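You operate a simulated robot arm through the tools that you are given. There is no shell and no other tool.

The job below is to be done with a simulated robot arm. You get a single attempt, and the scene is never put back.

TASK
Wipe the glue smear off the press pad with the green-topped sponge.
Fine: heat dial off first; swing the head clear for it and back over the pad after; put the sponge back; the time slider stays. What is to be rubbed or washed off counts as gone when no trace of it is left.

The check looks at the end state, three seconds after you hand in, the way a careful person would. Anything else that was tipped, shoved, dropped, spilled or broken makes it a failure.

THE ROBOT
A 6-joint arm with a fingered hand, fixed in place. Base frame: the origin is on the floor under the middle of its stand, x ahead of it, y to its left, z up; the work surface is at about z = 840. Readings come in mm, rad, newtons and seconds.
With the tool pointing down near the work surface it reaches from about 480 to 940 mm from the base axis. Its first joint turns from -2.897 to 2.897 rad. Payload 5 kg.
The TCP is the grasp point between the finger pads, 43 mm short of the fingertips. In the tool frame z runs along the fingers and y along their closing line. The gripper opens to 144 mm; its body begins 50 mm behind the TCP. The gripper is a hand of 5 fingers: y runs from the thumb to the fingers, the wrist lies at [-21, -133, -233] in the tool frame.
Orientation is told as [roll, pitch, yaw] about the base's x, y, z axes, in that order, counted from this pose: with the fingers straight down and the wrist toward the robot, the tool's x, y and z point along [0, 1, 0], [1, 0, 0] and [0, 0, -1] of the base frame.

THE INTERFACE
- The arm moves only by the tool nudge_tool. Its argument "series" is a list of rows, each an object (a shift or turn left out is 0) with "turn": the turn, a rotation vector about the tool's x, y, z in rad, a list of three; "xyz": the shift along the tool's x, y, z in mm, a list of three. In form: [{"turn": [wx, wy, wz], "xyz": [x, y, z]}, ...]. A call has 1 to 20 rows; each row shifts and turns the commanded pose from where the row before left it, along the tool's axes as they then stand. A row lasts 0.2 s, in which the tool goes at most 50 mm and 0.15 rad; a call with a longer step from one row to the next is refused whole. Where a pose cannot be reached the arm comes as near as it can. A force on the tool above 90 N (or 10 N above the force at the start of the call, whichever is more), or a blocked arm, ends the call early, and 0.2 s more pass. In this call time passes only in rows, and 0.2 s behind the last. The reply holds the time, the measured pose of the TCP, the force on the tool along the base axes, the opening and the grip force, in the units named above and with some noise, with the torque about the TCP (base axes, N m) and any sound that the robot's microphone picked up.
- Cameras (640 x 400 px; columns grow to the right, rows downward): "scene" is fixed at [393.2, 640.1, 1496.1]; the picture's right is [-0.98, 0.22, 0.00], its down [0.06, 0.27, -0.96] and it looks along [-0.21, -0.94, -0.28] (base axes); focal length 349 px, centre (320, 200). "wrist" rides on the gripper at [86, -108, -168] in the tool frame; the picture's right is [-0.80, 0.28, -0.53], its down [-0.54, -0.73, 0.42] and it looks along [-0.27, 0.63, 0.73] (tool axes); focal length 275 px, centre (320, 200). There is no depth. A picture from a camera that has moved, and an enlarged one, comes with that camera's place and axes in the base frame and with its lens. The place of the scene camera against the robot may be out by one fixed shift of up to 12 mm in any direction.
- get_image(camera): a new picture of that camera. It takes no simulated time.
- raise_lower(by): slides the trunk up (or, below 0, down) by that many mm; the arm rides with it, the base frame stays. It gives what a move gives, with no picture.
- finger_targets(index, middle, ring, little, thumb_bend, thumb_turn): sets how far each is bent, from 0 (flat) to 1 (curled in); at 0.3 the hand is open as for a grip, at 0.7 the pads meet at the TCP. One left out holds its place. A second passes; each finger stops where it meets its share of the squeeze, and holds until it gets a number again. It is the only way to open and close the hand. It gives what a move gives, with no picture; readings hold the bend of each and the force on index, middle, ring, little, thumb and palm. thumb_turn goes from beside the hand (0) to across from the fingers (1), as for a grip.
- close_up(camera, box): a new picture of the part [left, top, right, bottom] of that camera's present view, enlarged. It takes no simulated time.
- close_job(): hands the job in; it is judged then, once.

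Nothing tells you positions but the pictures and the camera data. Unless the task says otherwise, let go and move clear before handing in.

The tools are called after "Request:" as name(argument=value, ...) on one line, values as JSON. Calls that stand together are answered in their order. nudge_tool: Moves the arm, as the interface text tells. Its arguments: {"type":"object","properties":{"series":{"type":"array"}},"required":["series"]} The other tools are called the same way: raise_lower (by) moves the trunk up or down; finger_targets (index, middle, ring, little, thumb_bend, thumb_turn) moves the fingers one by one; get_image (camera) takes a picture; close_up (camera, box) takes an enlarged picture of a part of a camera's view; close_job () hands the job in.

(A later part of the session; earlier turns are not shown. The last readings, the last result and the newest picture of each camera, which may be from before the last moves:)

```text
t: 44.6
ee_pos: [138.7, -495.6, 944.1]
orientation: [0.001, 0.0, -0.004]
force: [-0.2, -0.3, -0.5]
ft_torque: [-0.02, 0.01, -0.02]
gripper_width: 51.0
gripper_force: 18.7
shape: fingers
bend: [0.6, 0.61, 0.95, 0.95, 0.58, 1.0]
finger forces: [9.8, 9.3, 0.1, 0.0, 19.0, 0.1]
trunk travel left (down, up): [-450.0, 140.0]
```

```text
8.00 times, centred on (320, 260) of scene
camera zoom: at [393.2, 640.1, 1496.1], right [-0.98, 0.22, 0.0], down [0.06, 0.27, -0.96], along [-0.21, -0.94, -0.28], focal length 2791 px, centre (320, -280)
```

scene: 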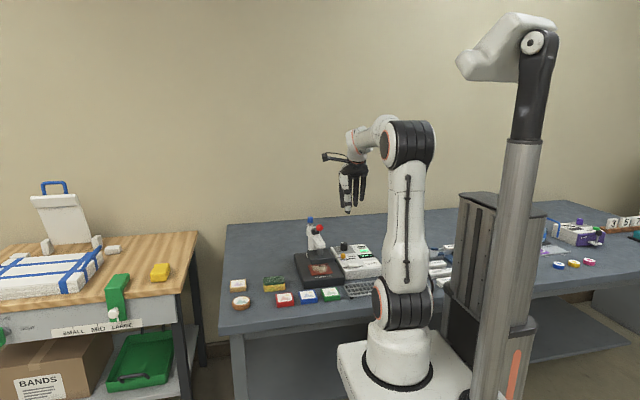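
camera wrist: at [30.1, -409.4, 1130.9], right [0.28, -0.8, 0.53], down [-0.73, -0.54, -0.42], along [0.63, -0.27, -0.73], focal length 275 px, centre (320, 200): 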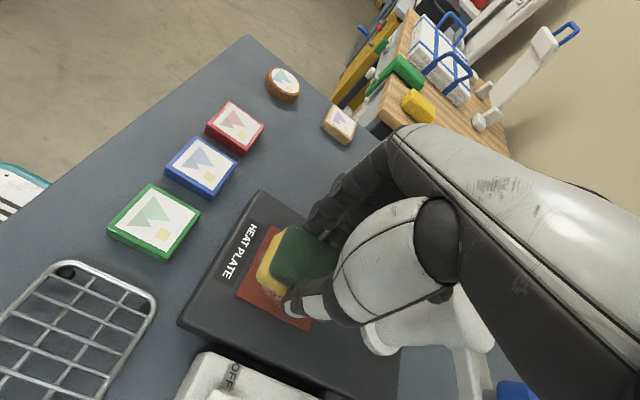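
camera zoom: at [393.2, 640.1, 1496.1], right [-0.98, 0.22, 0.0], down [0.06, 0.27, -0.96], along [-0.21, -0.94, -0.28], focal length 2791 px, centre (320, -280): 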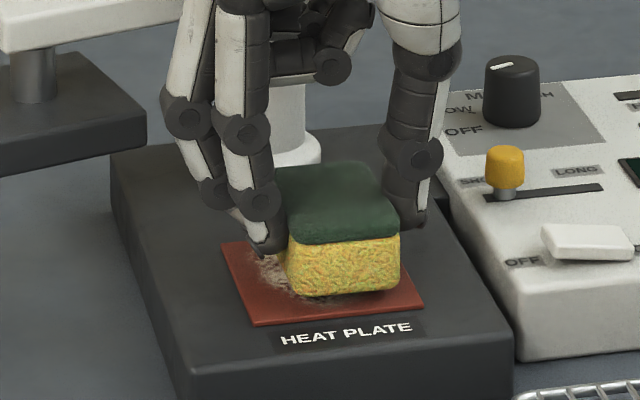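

Request:
nudge_tool(series=[{"xyz": [0, 0, 2]}, {"xyz": [0, 0, 1]}])

Request:
close_up(camera="scene", box=[295, 235, 345, 285])

```text
t: 45.2
ee_pos: [139.5, -494.7, 941.6]
orientation: [0.002, 0.0, -0.003]
force: [0.1, 0.3, -1.1]
ft_torque: [0.01, -0.01, 0.0]
gripper_width: 51.0
gripper_force: 19.3
shape: fingers
bend: [0.6, 0.61, 0.95, 0.95, 0.58, 1.0]
finger forces: [9.7, 9.4, 0.1, 0.0, 19.1, 0.0]
trunk travel left (down, up): [-450.0, 140.0]
```

```text
8.00 times, centred on (320, 260) of scene
camera zoom: at [393.2, 640.1, 1496.1], right [-0.98, 0.22, 0.0], down [0.06, 0.27, -0.96], along [-0.21, -0.94, -0.28], focal length 2791 px, centre (320, -280)
```

zoom: 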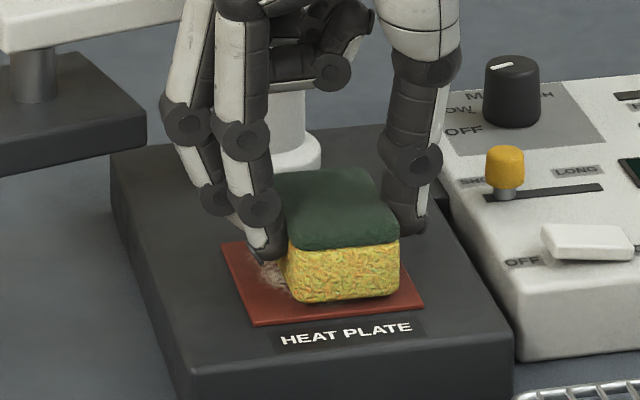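

Request:
nudge_tool(series=[{"xyz": [0, 0, 1]}, {"xyz": [0, 0, 1]}])

Request:
nudge_tool(series=[{"xyz": [0, 0, 1]}])

```text
t: 45.8
ee_pos: [137.9, -495.0, 939.6]
orientation: [0.001, 0.0, -0.001]
force: [0.1, 1.0, 2.1]
ft_torque: [-0.02, 0.06, 0.0]
gripper_width: 51.0
gripper_force: 18.9
shape: fingers
bend: [0.6, 0.61, 0.95, 0.95, 0.58, 1.0]
finger forces: [9.8, 9.3, 0.1, 0.1, 19.0, 0.0]
trunk travel left (down, up): [-450.0, 140.0]
```

```text
t: 46.2
ee_pos: [139.8, -495.5, 938.5]
orientation: [0.0, -0.003, -0.003]
force: [1.2, 1.8, 3.9]
ft_torque: [-0.03, 0.01, -0.05]
gripper_width: 50.8
gripper_force: 19.8
shape: fingers
bend: [0.6, 0.61, 0.95, 0.95, 0.58, 1.0]
finger forces: [10.2, 9.8, 0.0, 0.1, 19.1, 0.0]
trunk travel left (down, up): [-450.0, 140.0]
```

Contact at about 4 N. I'll press a touch more and do a first wiping pass in x, then look at the effect.

Request:
nudge_tool(series=[{"xyz": [0, 0, 1]}, {"xyz": [0, 10, 0]}, {"xyz": [0, 10, 0]}, {"xyz": [0, -10, 0]}, {"xyz": [0, -10, 0]}, {"xyz": [0, -10, 0]}, {"xyz": [0, -10, 0]}])

Request:
close_up(camera="scene", box=[295, 235, 345, 285])

```text
t: 47.8
ee_pos: [118.5, -495.6, 938.4]
orientation: [0.0, 0.0, -0.002]
force: [1.1, 0.4, 2.1]
ft_torque: [-0.08, -0.05, 0.07]
gripper_width: 50.8
gripper_force: 19.9
shape: fingers
bend: [0.6, 0.62, 0.95, 0.95, 0.59, 1.0]
finger forces: [9.7, 10.6, 0.0, 0.1, 18.9, 0.0]
trunk travel left (down, up): [-450.0, 140.0]
```

```text
8.00 times, centred on (320, 260) of scene
camera zoom: at [393.2, 640.1, 1496.1], right [-0.98, 0.22, 0.0], down [0.06, 0.27, -0.96], along [-0.21, -0.94, -0.28], focal length 2791 px, centre (320, -280)
```

zoom: 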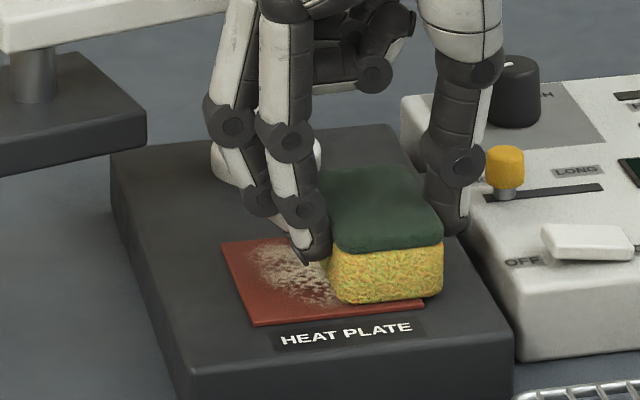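

The smear is starting to come off. I'll press a little harder and make more passes, covering different y positions.

Request:
nudge_tool(series=[{"xyz": [0, 0, 1.5]}, {"xyz": [0, 10, 0]}, {"xyz": [0, 10, 0]}, {"xyz": [0, 10, 0]}, {"xyz": [0, 10, 0]}, {"xyz": [0, 4, 0]}, {"xyz": [-7, 0, 0]}, {"xyz": [0, -10, 0]}, {"xyz": [0, -10, 0]}, {"xyz": [0, -10, 0]}, {"xyz": [0, -10, 0]}, {"xyz": [0, -4, 0]}])

Request:
close_up(camera="scene", box=[295, 235, 345, 285])

```text
t: 50.4
ee_pos: [120.2, -501.4, 937.1]
orientation: [0.0, -0.001, -0.004]
force: [13.7, -0.1, 19.7]
ft_torque: [-0.09, -0.86, 0.06]
gripper_width: 51.1
gripper_force: 22.9
shape: fingers
bend: [0.58, 0.6, 0.95, 0.95, 0.6, 1.0]
finger forces: [14.9, 14.8, 0.0, 0.1, 16.0, 0.0]
trunk travel left (down, up): [-450.0, 140.0]
```

```text
8.00 times, centred on (320, 260) of scene
camera zoom: at [393.2, 640.1, 1496.1], right [-0.98, 0.22, 0.0], down [0.06, 0.27, -0.96], along [-0.21, -0.94, -0.28], focal length 2791 px, centre (320, -280)
```

zoom: 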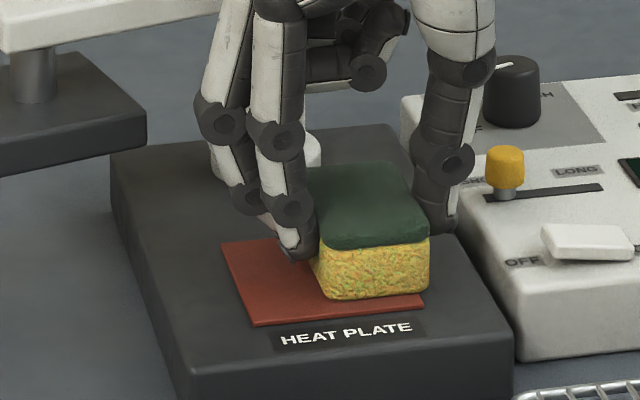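

Pressure rose to about 20 N and the visible smear came off. I'll lift off and inspect the pad and the sponge.

Request:
nudge_tool(series=[{"xyz": [0, 0, -4]}, {"xyz": [0, 0, -20]}, {"xyz": [0, 0, -30]}, {"xyz": [0, 0, -30]}])

Request:
close_up(camera="scene", box=[295, 215, 345, 285])

Request:
get_image(camera="wrist")

```text
t: 51.4
ee_pos: [120.7, -500.7, 1021.4]
orientation: [-0.001, 0.001, -0.003]
force: [0.2, 0.3, -0.3]
ft_torque: [-0.06, -0.01, -0.05]
gripper_width: 51.5
gripper_force: 19.8
shape: fingers
bend: [0.6, 0.61, 0.95, 0.95, 0.59, 1.0]
finger forces: [10.2, 9.4, 0.0, 0.2, 19.9, 0.0]
trunk travel left (down, up): [-450.0, 140.0]
```

```text
5.71 times, centred on (320, 250) of scene
camera zoom: at [393.2, 640.1, 1496.1], right [-0.98, 0.22, 0.0], down [0.06, 0.27, -0.96], along [-0.21, -0.94, -0.28], focal length 1994 px, centre (320, -86)
```

zoom: 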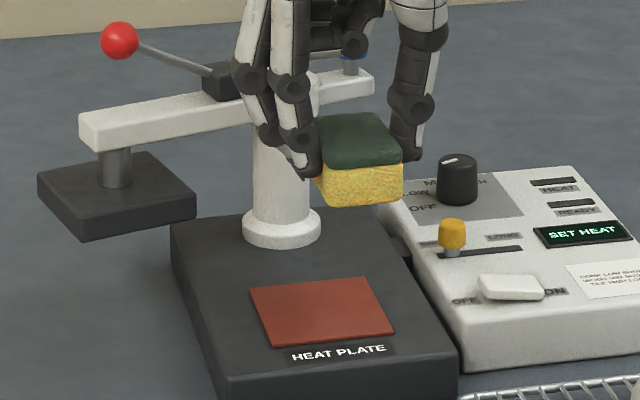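

```text
taken
camera wrist: at [12.1, -416.0, 1190.6], right [0.28, -0.8, 0.53], down [-0.73, -0.54, -0.42], along [0.63, -0.27, -0.73], focal length 275 px, centre (320, 200)
```

wrist: 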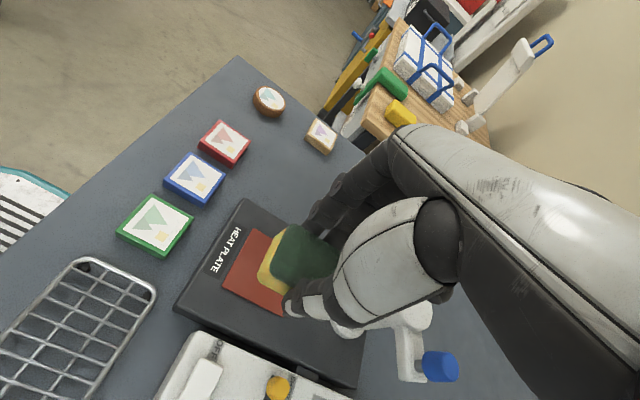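

Request:
close_up(camera="scene", box=[305, 255, 340, 280])

Request:
close_up(camera="wrist", box=[200, 210, 320, 330])

```text
16.00 times, centred on (322, 268) of scene
camera zoom: at [393.2, 640.1, 1496.1], right [-0.98, 0.22, 0.0], down [0.06, 0.27, -0.96], along [-0.21, -0.94, -0.28], focal length 5583 px, centre (280, -880)
```

zoom: 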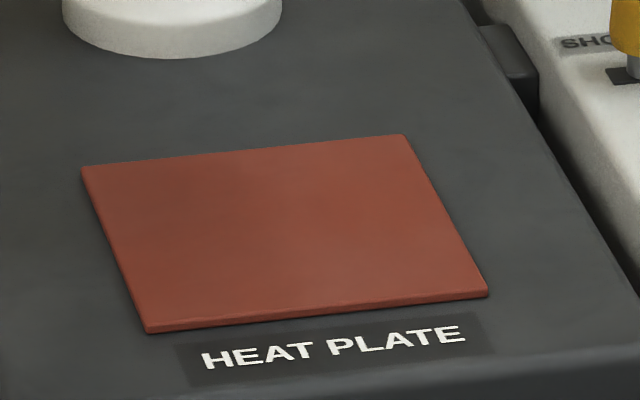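

```text
3.33 times, centred on (260, 270) of wrist
camera zoom: at [12.1, -416.0, 1190.6], right [0.28, -0.8, 0.53], down [-0.73, -0.54, -0.42], along [0.63, -0.27, -0.73], focal length 918 px, centre (520, -33)
```

zoom: 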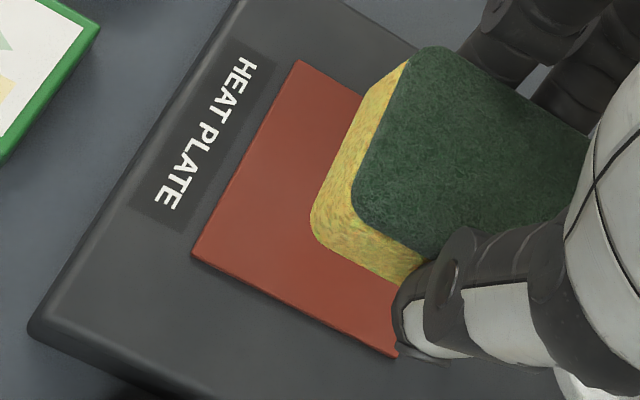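

Almost clean, but the centre looks marginally lighter, so I'll do further passes at moderate pressure to remove any faint residue.

Request:
nudge_tool(series=[{"xyz": [0, 0, 30]}, {"xyz": [0, 0, 30]}, {"xyz": [0, 0, 15]}, {"xyz": [0, 0, 4]}, {"xyz": [0, 0, 2]}, {"xyz": [0, 0, 1]}])

```text
t: 52.8
ee_pos: [121.7, -503.2, 938.7]
orientation: [0.0, 0.0, -0.003]
force: [-0.1, -0.3, 0.4]
ft_torque: [-0.01, 0.0, 0.02]
gripper_width: 51.2
gripper_force: 19.6
shape: fingers
bend: [0.6, 0.61, 0.95, 0.95, 0.59, 1.0]
finger forces: [10.2, 9.5, 0.1, 0.0, 19.8, 0.1]
trunk travel left (down, up): [-450.0, 140.0]
```

Request:
nudge_tool(series=[{"xyz": [0, 0, 1]}, {"xyz": [0, 0, 0.7]}])

```text
t: 53.4
ee_pos: [121.2, -503.1, 937.4]
orientation: [-0.003, 0.0, -0.003]
force: [0.1, -0.6, 8.7]
ft_torque: [-0.06, -0.05, -0.01]
gripper_width: 51.1
gripper_force: 20.4
shape: fingers
bend: [0.6, 0.61, 0.95, 0.95, 0.59, 1.0]
finger forces: [10.4, 10.0, 0.1, 0.1, 20.2, 0.0]
trunk travel left (down, up): [-450.0, 140.0]
```

Request:
nudge_tool(series=[{"xyz": [0, 10, 0]}, {"xyz": [0, 10, 0]}, {"xyz": [0, 10, 0]}, {"xyz": [0, 10, 0]}, {"xyz": [7, 0, 0]}, {"xyz": [0, -10, 0]}, {"xyz": [0, -10, 0]}, {"xyz": [0, -10, 0]}, {"xyz": [0, -10, 0]}, {"xyz": [7, 0, 0]}, {"xyz": [0, 10, 0]}, {"xyz": [0, 10, 0]}, {"xyz": [0, 10, 0]}, {"xyz": [0, 10, 0]}])

Request:
close_up(camera="scene", box=[295, 235, 345, 285])

```text
t: 56.4
ee_pos: [159.1, -487.5, 937.0]
orientation: [0.0, 0.001, -0.004]
force: [-8.5, 0.3, 12.5]
ft_torque: [-0.04, 0.64, 0.05]
gripper_width: 51.0
gripper_force: 19.4
shape: fingers
bend: [0.62, 0.63, 0.95, 0.95, 0.58, 1.0]
finger forces: [7.9, 7.1, 0.0, 0.0, 23.8, 0.1]
trunk travel left (down, up): [-450.0, 140.0]
```

```text
8.00 times, centred on (320, 260) of scene
camera zoom: at [393.2, 640.1, 1496.1], right [-0.98, 0.22, 0.0], down [0.06, 0.27, -0.96], along [-0.21, -0.94, -0.28], focal length 2791 px, centre (320, -280)
```

zoom: 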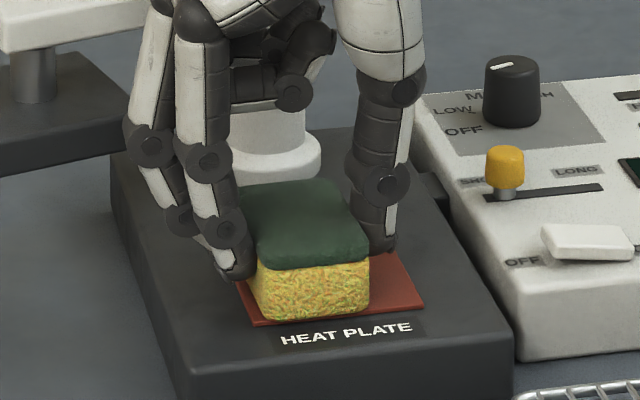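

Request:
nudge_tool(series=[{"xyz": [-7, 0, 0]}, {"xyz": [0, -10, 0]}, {"xyz": [0, -10, 0]}, {"xyz": [0, -10, 0]}, {"xyz": [0, -10, 0]}, {"xyz": [-8, 0, 0]}, {"xyz": [0, 10, 0]}, {"xyz": [0, 10, 0]}, {"xyz": [0, 10, 0]}, {"xyz": [0, 10, 0]}, {"xyz": [7, -7, 0]}, {"xyz": [7, -7, 0]}, {"xyz": [-7, -7, 0]}, {"xyz": [-7, -7, 0]}, {"xyz": [7, 0, 0]}])

Request:
nudge_tool(series=[{"xyz": [0, 0, -4]}, {"xyz": [0, 0, -20]}, {"xyz": [0, 0, -40]}, {"xyz": [0, 0, -40]}])

Request:
close_up(camera="scene", box=[305, 255, 340, 280])

Request:
close_up(camera="scene", box=[280, 190, 360, 290])

Request:
close_up(camera="wrist", box=[180, 200, 340, 340])

```text
t: 59.6
ee_pos: [130.4, -495.3, 938.7]
orientation: [0.0, -0.001, -0.002]
force: [-1.3, 0.0, 0.3]
ft_torque: [0.04, 0.0, 0.03]
gripper_width: 51.0
gripper_force: 19.3
shape: fingers
bend: [0.61, 0.62, 0.95, 0.95, 0.59, 1.0]
finger forces: [10.2, 9.2, 0.0, 0.0, 19.3, 0.0]
trunk travel left (down, up): [-450.0, 140.0]
```

```text
t: 60.6
ee_pos: [130.6, -495.5, 1041.6]
orientation: [0.001, 0.001, -0.002]
force: [0.2, -0.2, -0.4]
ft_torque: [-0.01, 0.02, 0.01]
gripper_width: 51.1
gripper_force: 19.5
shape: fingers
bend: [0.61, 0.62, 0.95, 0.95, 0.59, 1.0]
finger forces: [10.1, 9.0, 0.0, 0.0, 19.3, 0.0]
trunk travel left (down, up): [-450.0, 140.0]
```

```text
16.00 times, centred on (322, 268) of scene
camera zoom: at [393.2, 640.1, 1496.1], right [-0.98, 0.22, 0.0], down [0.06, 0.27, -0.96], along [-0.21, -0.94, -0.28], focal length 5583 px, centre (280, -880)
```

zoom: 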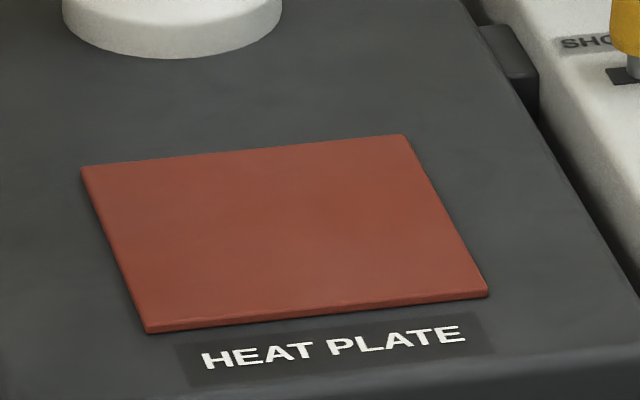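

```text
4.00 times, centred on (320, 240) of scene
camera zoom: at [393.2, 640.1, 1496.1], right [-0.98, 0.22, 0.0], down [0.06, 0.27, -0.96], along [-0.21, -0.94, -0.28], focal length 1396 px, centre (320, 40)
```

zoom: 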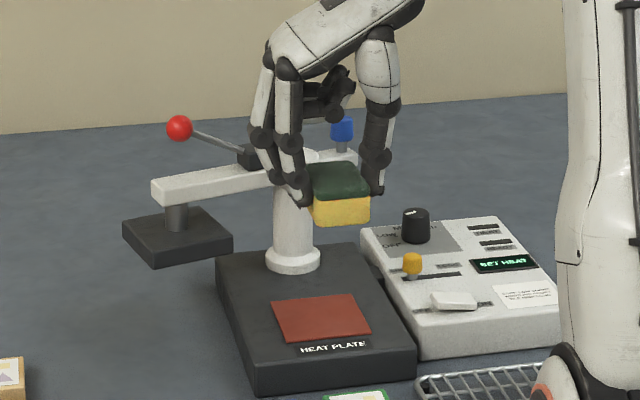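

```text
2.86 times, centred on (260, 270) of wrist
camera zoom: at [22.9, -409.9, 1210.7], right [0.28, -0.8, 0.53], down [-0.73, -0.54, -0.42], along [0.63, -0.27, -0.73], focal length 786 px, centre (491, 0)
```

zoom: 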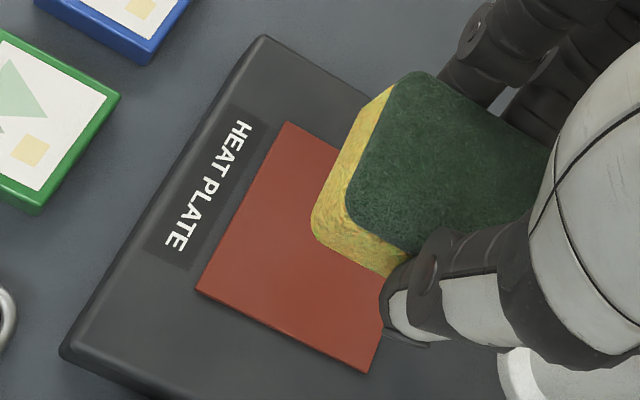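

The pad looks uniformly clean. I'll move a bit aside and up to inspect the whole pad from the wrist camera too.

Request:
nudge_tool(series=[{"xyz": [10, 25, -30]}, {"xyz": [10, 30, -30]}])

Request:
get_image(camera="wrist")

Request:
close_up(camera="wrist", box=[180, 280, 320, 400])

```text
t: 61.2
ee_pos: [187.2, -475.5, 1102.0]
orientation: [0.0, 0.001, -0.003]
force: [-0.2, 1.2, 0.1]
ft_torque: [-0.03, 0.0, 0.01]
gripper_width: 51.1
gripper_force: 19.3
shape: fingers
bend: [0.61, 0.62, 0.95, 0.95, 0.59, 1.0]
finger forces: [10.2, 9.0, 0.0, 0.0, 19.3, 0.0]
trunk travel left (down, up): [-450.0, 140.0]
```

```text
taken
camera wrist: at [79.1, -389.9, 1270.4], right [0.28, -0.8, 0.53], down [-0.73, -0.54, -0.42], along [0.63, -0.27, -0.73], focal length 275 px, centre (320, 200)
```

wrist: 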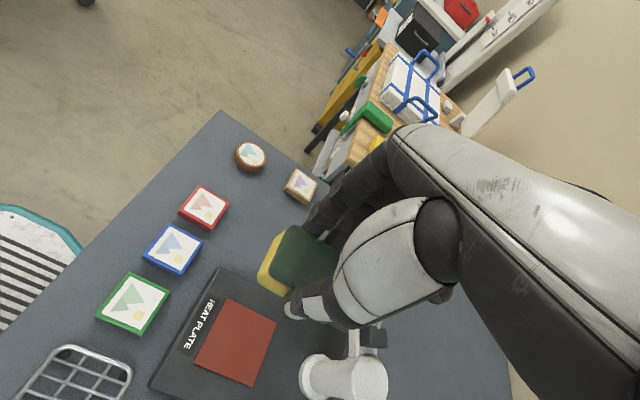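

```text
3.33 times, centred on (250, 340) of wrist
camera zoom: at [79.1, -389.9, 1270.4], right [0.28, -0.8, 0.53], down [-0.73, -0.54, -0.42], along [0.63, -0.27, -0.73], focal length 918 px, centre (553, -267)
```

zoom: 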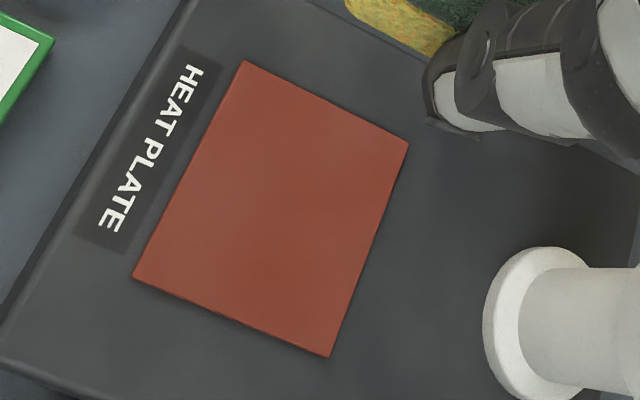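

The pad is clean all over. Before putting the sponge back, I'll compare how it sits in the hand now with right after gripping.

Request:
close_up(camera="wrist", box=[210, 170, 350, 350])

Request:
close_up(camera="scene", box=[270, 150, 350, 250])

```text
2.22 times, centred on (280, 260) of wrist
camera zoom: at [79.1, -389.9, 1270.4], right [0.28, -0.8, 0.53], down [-0.73, -0.54, -0.42], along [0.63, -0.27, -0.73], focal length 612 px, centre (409, 67)
```

zoom: 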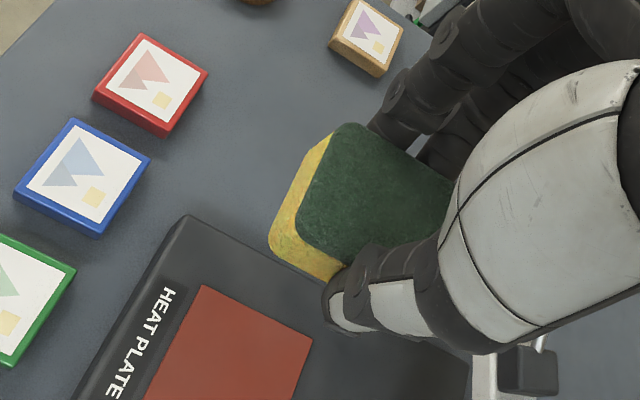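

```text
4.00 times, centred on (310, 200) of scene
camera zoom: at [393.2, 640.1, 1496.1], right [-0.98, 0.22, 0.0], down [0.06, 0.27, -0.96], along [-0.21, -0.94, -0.28], focal length 1396 px, centre (360, 200)
```

zoom: 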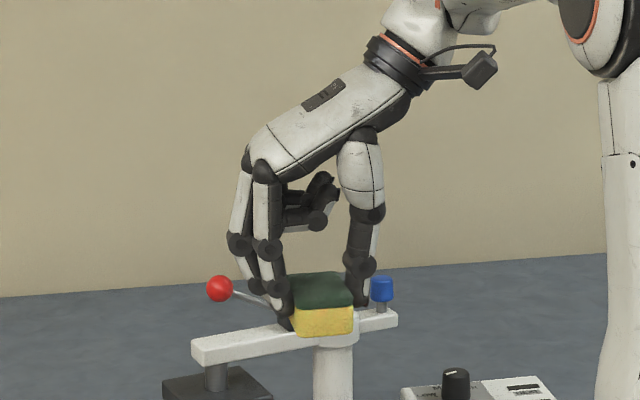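

The sponge sits in the hand exactly as when gripped. I'll carry it back: move away from the press, turn to yaw -90° and go above its original spot.

Request:
nudge_tool(series=[{"xyz": [8, 27, 0]}, {"xyz": [8, 27, 0]}, {"turn": [0, 0, 0.1428]}, {"turn": [0, 0, 0.1428]}, {"turn": [0, 0, 0.1428]}, {"turn": [0, 0, 0.1428]}, {"turn": [0, 0, 0.1428]}, {"turn": [0, 0, 0.1428]}, {"turn": [0, 0, 0.1428]}, {"turn": [0, 0, 0.1428]}, {"turn": [0, 0, 0.1428]}, {"turn": [0, 0, 0.1428]}, {"turn": [0, 0, 0.1428]}, {"xyz": [39, 0, 20]}, {"xyz": [39, 0, 20]}])

Request:
close_up(camera="scene", box=[230, 180, 350, 310])

```text
t: 64.4
ee_pos: [318.7, -460.7, 1059.7]
orientation: [0.0, 0.0, -1.572]
force: [0.2, -0.4, -0.1]
ft_torque: [0.01, 0.01, 0.01]
gripper_width: 50.8
gripper_force: 18.4
shape: fingers
bend: [0.61, 0.62, 0.95, 0.95, 0.59, 1.0]
finger forces: [9.8, 8.9, 0.0, 0.1, 18.7, 0.1]
trunk travel left (down, up): [-450.0, 140.0]
```

```text
3.08 times, centred on (290, 245) of scene
camera zoom: at [393.2, 640.1, 1496.1], right [-0.98, 0.22, 0.0], down [0.06, 0.27, -0.96], along [-0.21, -0.94, -0.28], focal length 1074 px, centre (412, 62)
```

zoom: 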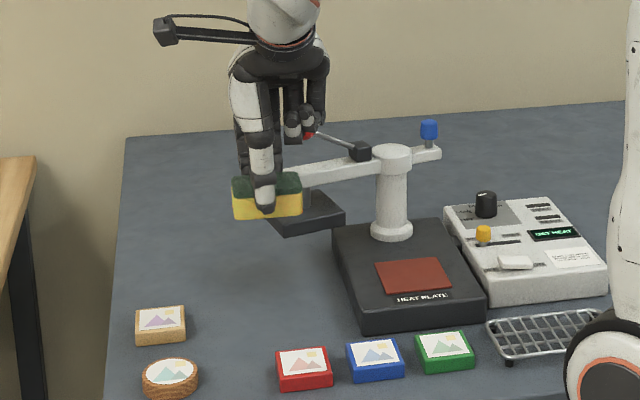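

Request:
nudge_tool(series=[{"xyz": [0, 0, 40]}, {"xyz": [0, 0, 40]}, {"xyz": [0, 0, 35]}, {"xyz": [0, 3, 18]}, {"xyz": [0, 3, 8]}])

Request:
close_up(camera="scene", box=[250, 220, 320, 310])

```text
t: 65.6
ee_pos: [318.5, -466.7, 919.4]
orientation: [-0.001, 0.001, -1.573]
force: [-0.1, 0.5, -0.7]
ft_torque: [-0.04, 0.02, -0.01]
gripper_width: 50.9
gripper_force: 18.7
shape: fingers
bend: [0.61, 0.62, 0.95, 0.95, 0.59, 1.0]
finger forces: [9.8, 8.8, 0.1, 0.0, 18.6, 0.0]
trunk travel left (down, up): [-450.0, 140.0]
```

```text
4.44 times, centred on (285, 265) of scene
camera zoom: at [393.2, 640.1, 1496.1], right [-0.98, 0.22, 0.0], down [0.06, 0.27, -0.96], along [-0.21, -0.94, -0.28], focal length 1551 px, centre (476, -89)
```

zoom: 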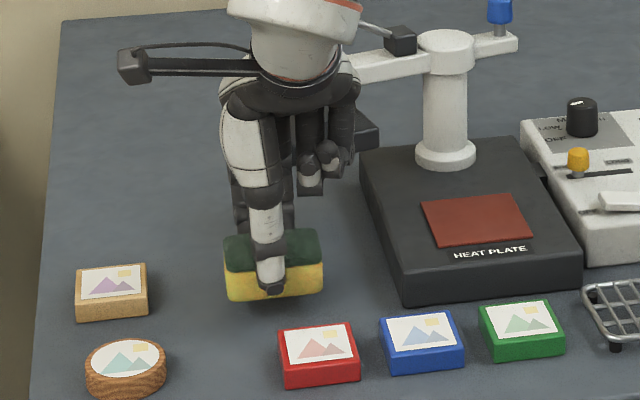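

Right above the original spot. I'll lower slowly until the sponge touches the bench.

Request:
nudge_tool(series=[{"xyz": [0, 0, 10]}, {"xyz": [0, 0, 6]}, {"xyz": [0, 0, 2]}])

Request:
nudge_tool(series=[{"xyz": [0, 0, 1.5]}])

Request:
close_up(camera="scene", box=[250, 220, 320, 310])

```text
t: 66.4
ee_pos: [317.6, -467.0, 902.5]
orientation: [0.002, 0.001, -1.573]
force: [0.1, 0.2, -0.6]
ft_torque: [0.01, -0.02, 0.03]
gripper_width: 50.8
gripper_force: 18.1
shape: fingers
bend: [0.61, 0.62, 0.95, 0.95, 0.59, 1.0]
finger forces: [9.7, 8.8, 0.1, 0.0, 18.6, 0.1]
trunk travel left (down, up): [-450.0, 140.0]
```

```text
t: 66.8
ee_pos: [318.4, -466.0, 900.1]
orientation: [0.001, -0.001, -1.574]
force: [-0.8, 0.7, 0.7]
ft_torque: [0.02, -0.01, -0.02]
gripper_width: 50.9
gripper_force: 19.1
shape: fingers
bend: [0.61, 0.62, 0.95, 0.95, 0.59, 1.0]
finger forces: [9.8, 8.9, 0.0, 0.0, 18.7, 0.0]
trunk travel left (down, up): [-450.0, 140.0]
```

```text
4.44 times, centred on (285, 265) of scene
camera zoom: at [393.2, 640.1, 1496.1], right [-0.98, 0.22, 0.0], down [0.06, 0.27, -0.96], along [-0.21, -0.94, -0.28], focal length 1551 px, centre (476, -89)
```

zoom: 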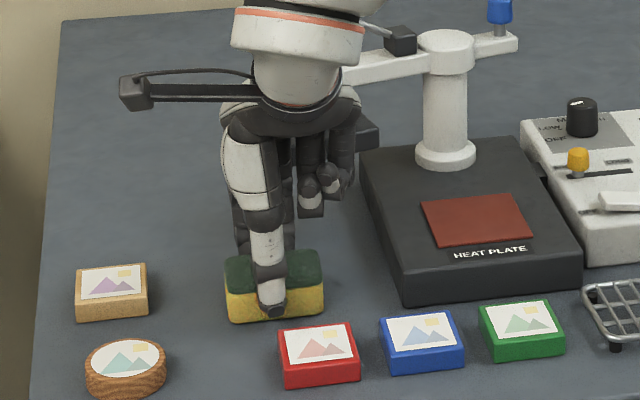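

Request:
nudge_tool(series=[{"xyz": [0, 0, 1]}])

Request:
nudge_tool(series=[{"xyz": [0, 0, 1]}])

```text
t: 67.2
ee_pos: [318.9, -466.6, 899.2]
orientation: [-0.001, -0.001, -1.575]
force: [0.3, 0.7, -0.2]
ft_torque: [-0.01, 0.02, 0.02]
gripper_width: 51.0
gripper_force: 18.9
shape: fingers
bend: [0.61, 0.62, 0.95, 0.95, 0.59, 1.0]
finger forces: [9.8, 8.8, 0.1, 0.0, 18.7, 0.0]
trunk travel left (down, up): [-450.0, 140.0]
```

```text
t: 67.6
ee_pos: [318.9, -465.5, 898.9]
orientation: [0.001, 0.0, -1.572]
force: [-0.5, 0.9, 1.4]
ft_torque: [0.0, 0.03, -0.02]
gripper_width: 50.7
gripper_force: 18.6
shape: fingers
bend: [0.61, 0.62, 0.95, 0.95, 0.59, 1.0]
finger forces: [9.6, 8.6, 0.0, 0.0, 19.3, 0.0]
trunk travel left (down, up): [-450.0, 140.0]
```

Request:
nudge_tool(series=[{"xyz": [0, 0, 1]}])

Request:
nudge_tool(series=[{"xyz": [0, 0, 0.7]}])

```text
t: 68.0
ee_pos: [318.6, -467.5, 899.1]
orientation: [-0.001, -0.001, -1.573]
force: [-1.1, 1.8, 7.7]
ft_torque: [0.06, 0.04, 0.01]
gripper_width: 50.9
gripper_force: 19.0
shape: fingers
bend: [0.61, 0.62, 0.95, 0.95, 0.59, 1.0]
finger forces: [9.5, 8.7, 0.0, 0.0, 19.8, 0.0]
trunk travel left (down, up): [-450.0, 140.0]
```

```text
t: 68.4
ee_pos: [318.2, -466.8, 898.6]
orientation: [0.003, -0.002, -1.572]
force: [-0.7, 2.2, 12.7]
ft_torque: [0.16, 0.09, -0.03]
gripper_width: 50.7
gripper_force: 20.0
shape: fingers
bend: [0.61, 0.62, 0.95, 0.95, 0.59, 1.0]
finger forces: [9.7, 9.1, 0.0, 0.1, 20.7, 0.1]
trunk travel left (down, up): [-450.0, 140.0]
```

The sponge is on the bench. I'll ease the pressure and release with a small opening.

Request:
nudge_tool(series=[{"xyz": [0, 0, -1.5]}])

Request:
finger_targets(index=0.56, middle=0.56, thumb_bend=0.52)

Request:
close_up(camera="scene", box=[250, 220, 320, 310])

Request:
close_up(camera="wrist", box=[210, 170, 350, 350])

```text
t: 68.8
ee_pos: [318.1, -466.2, 899.7]
orientation: [0.0, 0.001, -1.573]
force: [0.3, -0.8, 9.3]
ft_torque: [-0.02, 0.05, -0.02]
gripper_width: 50.5
gripper_force: 19.8
shape: fingers
bend: [0.61, 0.62, 0.95, 0.95, 0.59, 1.0]
finger forces: [10.5, 9.6, 0.1, 0.1, 19.6, 0.1]
trunk travel left (down, up): [-450.0, 140.0]
```

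```text
t: 69.8
ee_pos: [319.0, -466.9, 897.6]
orientation: [0.0, 0.0, -1.571]
force: [0.4, -0.9, 0.3]
ft_torque: [-0.01, 0.0, -0.03]
gripper_width: 63.4
gripper_force: 0.1
shape: fingers
bend: [0.56, 0.56, 0.95, 0.95, 0.52, 1.0]
finger forces: [0.0, 0.0, 0.1, 0.0, 0.1, 0.1]
trunk travel left (down, up): [-450.0, 140.0]
```

```text
4.44 times, centred on (285, 265) of scene
camera zoom: at [393.2, 640.1, 1496.1], right [-0.98, 0.22, 0.0], down [0.06, 0.27, -0.96], along [-0.21, -0.94, -0.28], focal length 1551 px, centre (476, -89)
```

zoom: 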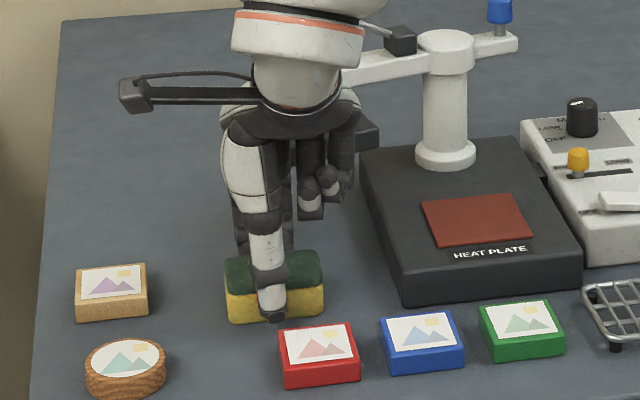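

```text
2.22 times, centred on (280, 260) of wrist
camera zoom: at [404.9, -358.9, 1066.7], right [-0.8, -0.28, 0.53], down [-0.54, 0.73, -0.42], along [-0.27, -0.63, -0.73], focal length 612 px, centre (409, 67)
```

zoom: 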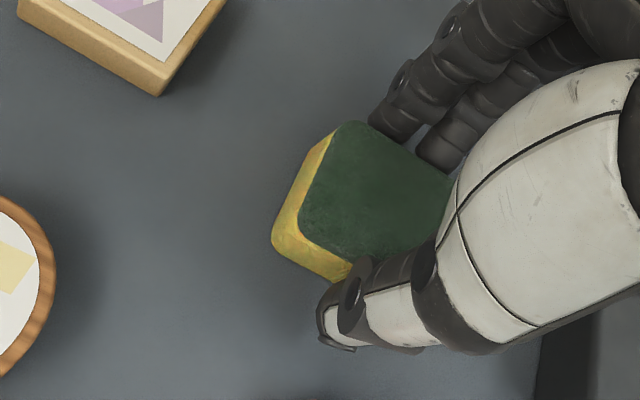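

Released, with all contact forces at zero. I'll lift straight up and verify the sponge's position.

Request:
nudge_tool(series=[{"xyz": [0, 0, -12]}, {"xyz": [0, 0, -25]}, {"xyz": [0, 0, -40]}, {"xyz": [0, 0, -40]}, {"xyz": [0, 0, -40]}])

Request:
close_up(camera="scene", box=[220, 195, 380, 310])

Request:
close_up(camera="wrist", box=[210, 170, 350, 350])

```text
t: 71.0
ee_pos: [319.7, -466.5, 1055.1]
orientation: [-0.001, 0.003, -1.574]
force: [-0.7, 0.6, -0.3]
ft_torque: [-0.01, 0.02, 0.04]
gripper_width: 63.6
gripper_force: 0.0
shape: fingers
bend: [0.56, 0.56, 0.95, 0.95, 0.52, 1.0]
finger forces: [0.0, 0.0, 0.1, 0.0, 0.0, 0.0]
trunk travel left (down, up): [-450.0, 140.0]
```

```text
3.48 times, centred on (300, 252) of scene
camera zoom: at [393.2, 640.1, 1496.1], right [-0.98, 0.22, 0.0], down [0.06, 0.27, -0.96], along [-0.21, -0.94, -0.28], focal length 1214 px, centre (390, 17)
```

zoom: 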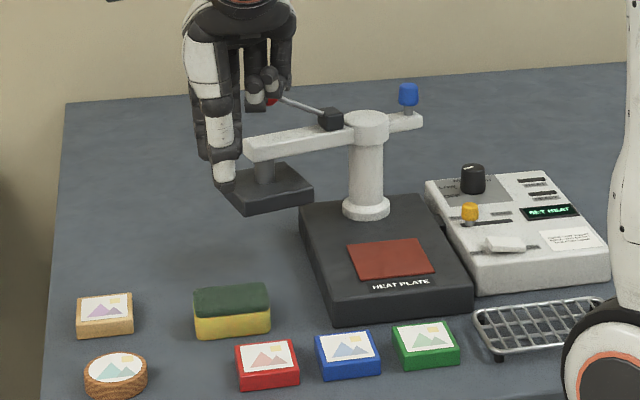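

```text
2.22 times, centred on (280, 260) of wrist
camera zoom: at [405.1, -358.4, 1224.0], right [-0.8, -0.28, 0.53], down [-0.54, 0.73, -0.42], along [-0.27, -0.63, -0.73], focal length 612 px, centre (409, 67)
```

zoom: 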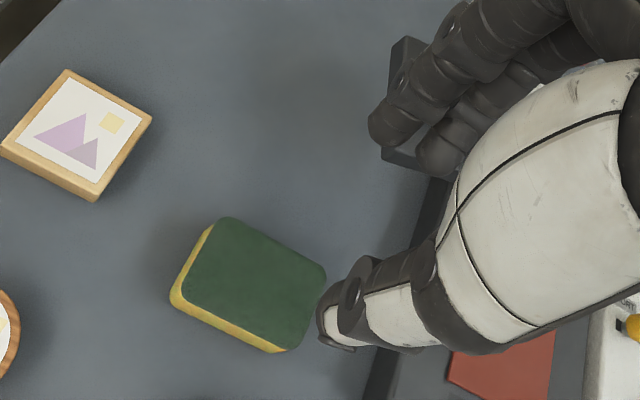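

The sponge is back within about 2–3 mm of where it was. Next I'll swing the head back by caging the arm near its tip between thumb and fingers. First I'll go up, open all fingers to the same bend, and measure where the arm now is.

Request:
nudge_tool(series=[{"xyz": [0, 0, -45]}, {"xyz": [0, 0, -45]}, {"xyz": [-35, 16, 0]}, {"xyz": [-35, 16, 0]}, {"turn": [0, 0, -0.106]}, {"turn": [0, 0, -0.106]}])

Request:
finger_targets(index=0.57, middle=0.57, ring=0.57, little=0.57, thumb_bend=0.57)

Request:
get_image(camera="wrist")

Request:
close_up(camera="wrist", box=[220, 160, 380, 300])

Request:
get_image(camera="scene")

```text
t: 72.4
ee_pos: [248.4, -499.0, 1145.2]
orientation: [0.0, 0.0, -1.36]
force: [0.5, 0.2, -0.1]
ft_torque: [-0.02, 0.0, -0.01]
gripper_width: 63.5
gripper_force: 0.0
shape: fingers
bend: [0.56, 0.56, 0.95, 0.95, 0.52, 1.0]
finger forces: [0.1, 0.0, 0.1, 0.0, 0.1, 0.0]
trunk travel left (down, up): [-450.0, 140.0]
```

```text
t: 73.4
ee_pos: [249.3, -498.4, 1143.9]
orientation: [0.0, 0.001, -1.361]
force: [0.2, -0.3, 0.1]
ft_torque: [0.01, 0.03, 0.02]
gripper_width: 56.8
gripper_force: 0.0
shape: fingers
bend: [0.56, 0.56, 0.56, 0.56, 0.56, 1.0]
finger forces: [0.0, 0.0, 0.0, 0.0, 0.0, 0.1]
trunk travel left (down, up): [-450.0, 140.0]
```

```text
taken
camera wrist: at [309.9, -376.2, 1313.2], right [-0.72, -0.44, 0.53], down [-0.68, 0.6, -0.42], along [-0.13, -0.67, -0.73], focal length 275 px, centre (320, 200)
```

wrist: 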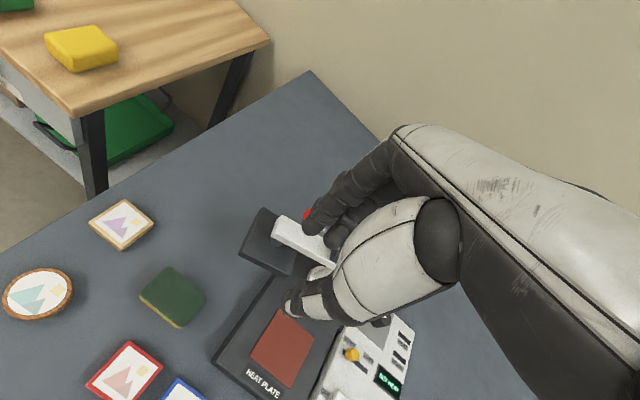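

```text
2.86 times, centred on (300, 230) of wrist
camera zoom: at [309.9, -376.2, 1313.2], right [-0.72, -0.44, 0.53], down [-0.68, 0.6, -0.42], along [-0.13, -0.67, -0.73], focal length 786 px, centre (377, 114)
```

zoom: 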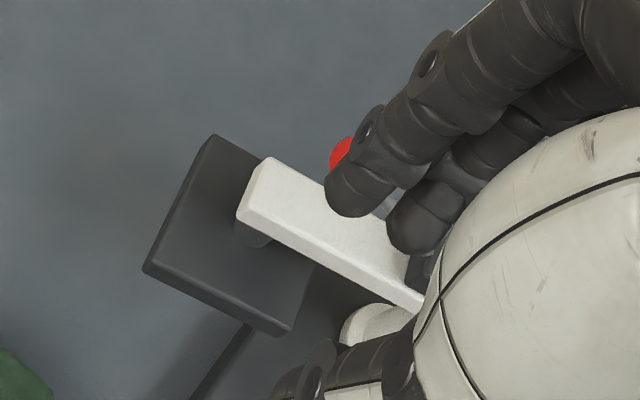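

```text
taken
```

scene: 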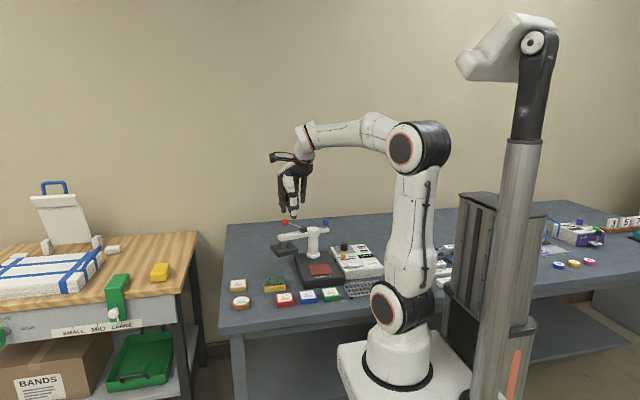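

The arm points about 12.5° off +x (swung about 77.5°), with its tip at (279, -596) and the hand yaw already perpendicular to it. I'll move over the arm near its tip, staying above the red ball.

Request:
nudge_tool(series=[{"xyz": [0, 34, 0]}, {"xyz": [0, 34, 0]}, {"xyz": [0, 33.5, 0]}])

Request:
close_up(camera="wrist", box=[180, 140, 380, 400])

Request:
close_up(camera="scene", box=[250, 170, 350, 270])

```text
t: 74.2
ee_pos: [270.3, -599.2, 1144.4]
orientation: [0.001, 0.0, -1.361]
force: [0.6, 0.3, -0.4]
ft_torque: [0.0, -0.02, 0.0]
gripper_width: 56.7
gripper_force: 0.1
shape: fingers
bend: [0.56, 0.56, 0.56, 0.56, 0.56, 1.0]
finger forces: [0.0, 0.0, 0.0, 0.0, 0.0, 0.0]
trunk travel left (down, up): [-450.0, 140.0]
```

```text
1.54 times, centred on (280, 270) of wrist
camera zoom: at [332.5, -476.2, 1313.0], right [-0.72, -0.44, 0.53], down [-0.68, 0.6, -0.42], along [-0.13, -0.67, -0.73], focal length 424 px, centre (382, 92)
```

zoom: 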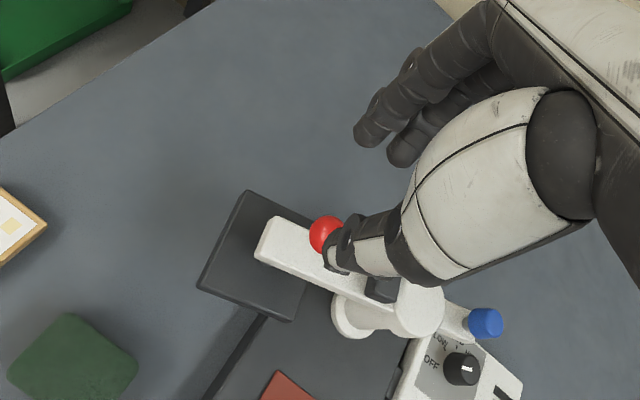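

```text
4.00 times, centred on (300, 220) of scene
camera zoom: at [393.2, 640.1, 1496.1], right [-0.98, 0.22, 0.0], down [0.06, 0.27, -0.96], along [-0.21, -0.94, -0.28], focal length 1396 px, centre (400, 120)
```

zoom: 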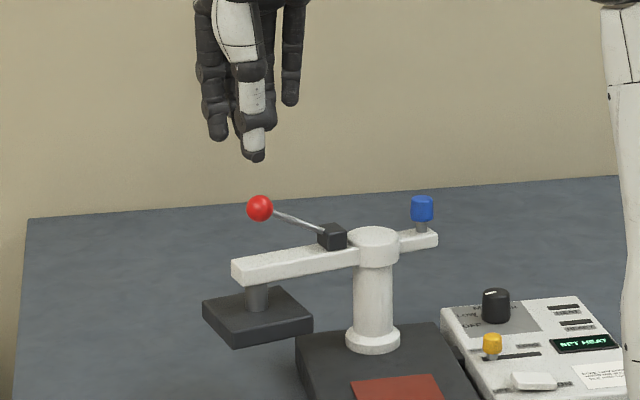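

Request:
close_up(camera="wrist", box=[250, 200, 340, 300])

```text
4.00 times, centred on (295, 250) of wrist
camera zoom: at [332.5, -476.2, 1313.0], right [-0.72, -0.44, 0.53], down [-0.68, 0.6, -0.42], along [-0.13, -0.67, -0.73], focal length 1101 px, centre (420, 0)
```

zoom: 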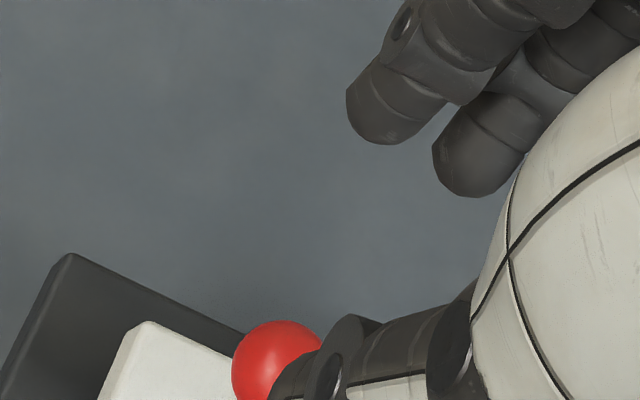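

The ball is at about (253, -596, 1038) and will pass between thumb and middle finger. I'll centre slightly and descend in stages around the arm.

Request:
nudge_tool(series=[{"xyz": [0, -3, 30]}, {"xyz": [0, 0, 30]}, {"xyz": [0, 0, 24]}])

Request:
close_up(camera="scene", box=[260, 190, 340, 270])

Request:
close_up(camera="wrist", box=[180, 140, 380, 400])

```text
t: 75.0
ee_pos: [269.1, -594.6, 1060.3]
orientation: [0.0, 0.001, -1.36]
force: [-0.1, 0.3, 0.4]
ft_torque: [-0.02, 0.01, 0.0]
gripper_width: 57.2
gripper_force: 0.0
shape: fingers
bend: [0.56, 0.56, 0.56, 0.56, 0.56, 1.0]
finger forces: [0.0, 0.1, 0.1, 0.1, 0.0, 0.0]
trunk travel left (down, up): [-450.0, 140.0]
```

```text
5.00 times, centred on (300, 230) of scene
camera zoom: at [393.2, 640.1, 1496.1], right [-0.98, 0.22, 0.0], down [0.06, 0.27, -0.96], along [-0.21, -0.94, -0.28], focal length 1745 px, centre (420, 50)
```

zoom: 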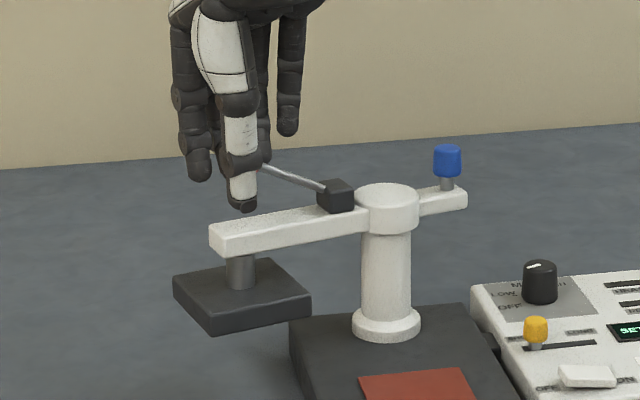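

```text
1.54 times, centred on (280, 270) of wrist
camera zoom: at [331.2, -471.3, 1229.1], right [-0.72, -0.44, 0.53], down [-0.68, 0.6, -0.42], along [-0.13, -0.67, -0.73], focal length 424 px, centre (382, 92)
```

zoom: 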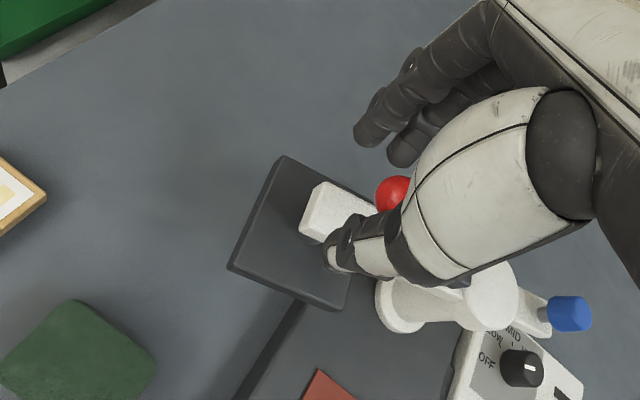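

Clear so far. I'll shift 5 mm inward and descend to arm height.

Request:
nudge_tool(series=[{"xyz": [-5, 0, 20]}, {"xyz": [0, 0, 20]}, {"xyz": [0, 0, 12]}, {"xyz": [0, 0, 9]}])

Request:
close_up(camera="scene", box=[260, 190, 340, 270])

Request:
close_up(camera="wrist", box=[180, 140, 380, 400])

```text
t: 76.0
ee_pos: [265.0, -596.9, 1000.1]
orientation: [0.002, -0.001, -1.362]
force: [-0.3, 0.2, -0.1]
ft_torque: [-0.01, -0.03, -0.01]
gripper_width: 57.1
gripper_force: 0.1
shape: fingers
bend: [0.56, 0.56, 0.56, 0.56, 0.56, 1.0]
finger forces: [0.0, 0.0, 0.0, 0.0, 0.0, 0.1]
trunk travel left (down, up): [-450.0, 140.0]
```

```text
5.00 times, centred on (300, 230) of scene
camera zoom: at [393.2, 640.1, 1496.1], right [-0.98, 0.22, 0.0], down [0.06, 0.27, -0.96], along [-0.21, -0.94, -0.28], focal length 1745 px, centre (420, 50)
```

zoom: 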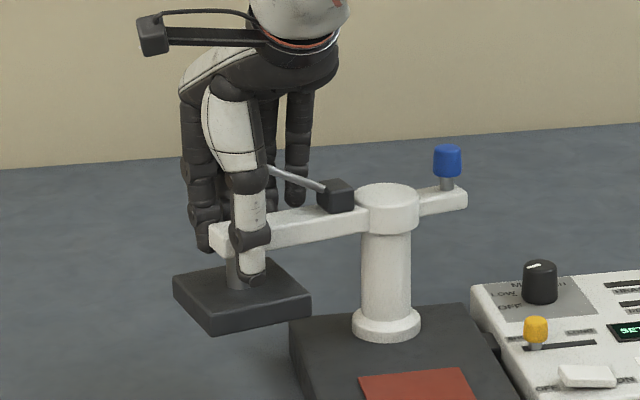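

```text
1.54 times, centred on (280, 270) of wrist
camera zoom: at [326.1, -472.5, 1169.0], right [-0.72, -0.44, 0.53], down [-0.68, 0.6, -0.42], along [-0.13, -0.67, -0.73], focal length 424 px, centre (382, 92)
```

zoom: 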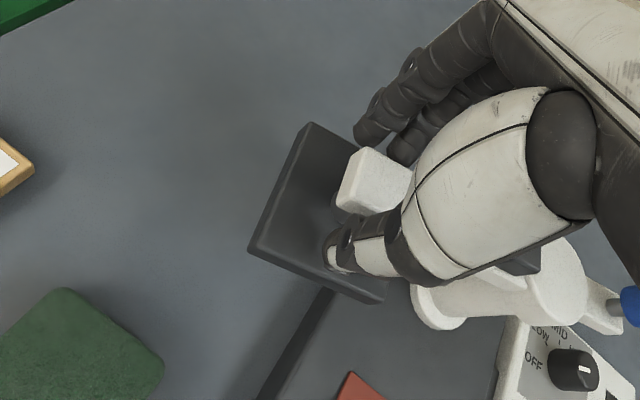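

The hand now straddles the arm without contact. I'll swing it back counter-clockwise about the column in stages.

Request:
nudge_tool(series=[{"turn": [0, 0, -0.1], "xyz": [-0.9, -12.7, 0]}, {"turn": [0, 0, -0.1], "xyz": [-0.9, -12.7, 0]}, {"turn": [0, 0, -0.1], "xyz": [-0.9, -12.7, 0]}])

Request:
close_up(camera="scene", box=[260, 180, 360, 280])

```text
t: 76.8
ee_pos: [251.0, -560.5, 999.1]
orientation: [0.002, 0.001, -1.059]
force: [0.7, 0.7, -0.5]
ft_torque: [-0.02, 0.01, 0.02]
gripper_width: 57.3
gripper_force: 0.1
shape: fingers
bend: [0.56, 0.56, 0.56, 0.56, 0.56, 1.0]
finger forces: [0.1, 0.0, 0.1, 0.0, 0.0, 0.1]
trunk travel left (down, up): [-450.0, 140.0]
```

```text
4.00 times, centred on (310, 230) of scene
camera zoom: at [393.2, 640.1, 1496.1], right [-0.98, 0.22, 0.0], down [0.06, 0.27, -0.96], along [-0.21, -0.94, -0.28], focal length 1396 px, centre (360, 80)
```

zoom: 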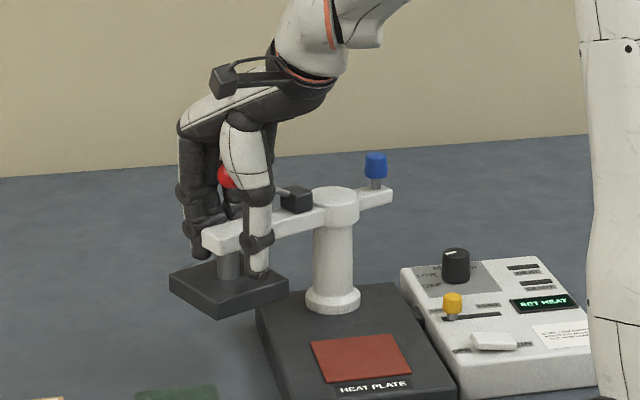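

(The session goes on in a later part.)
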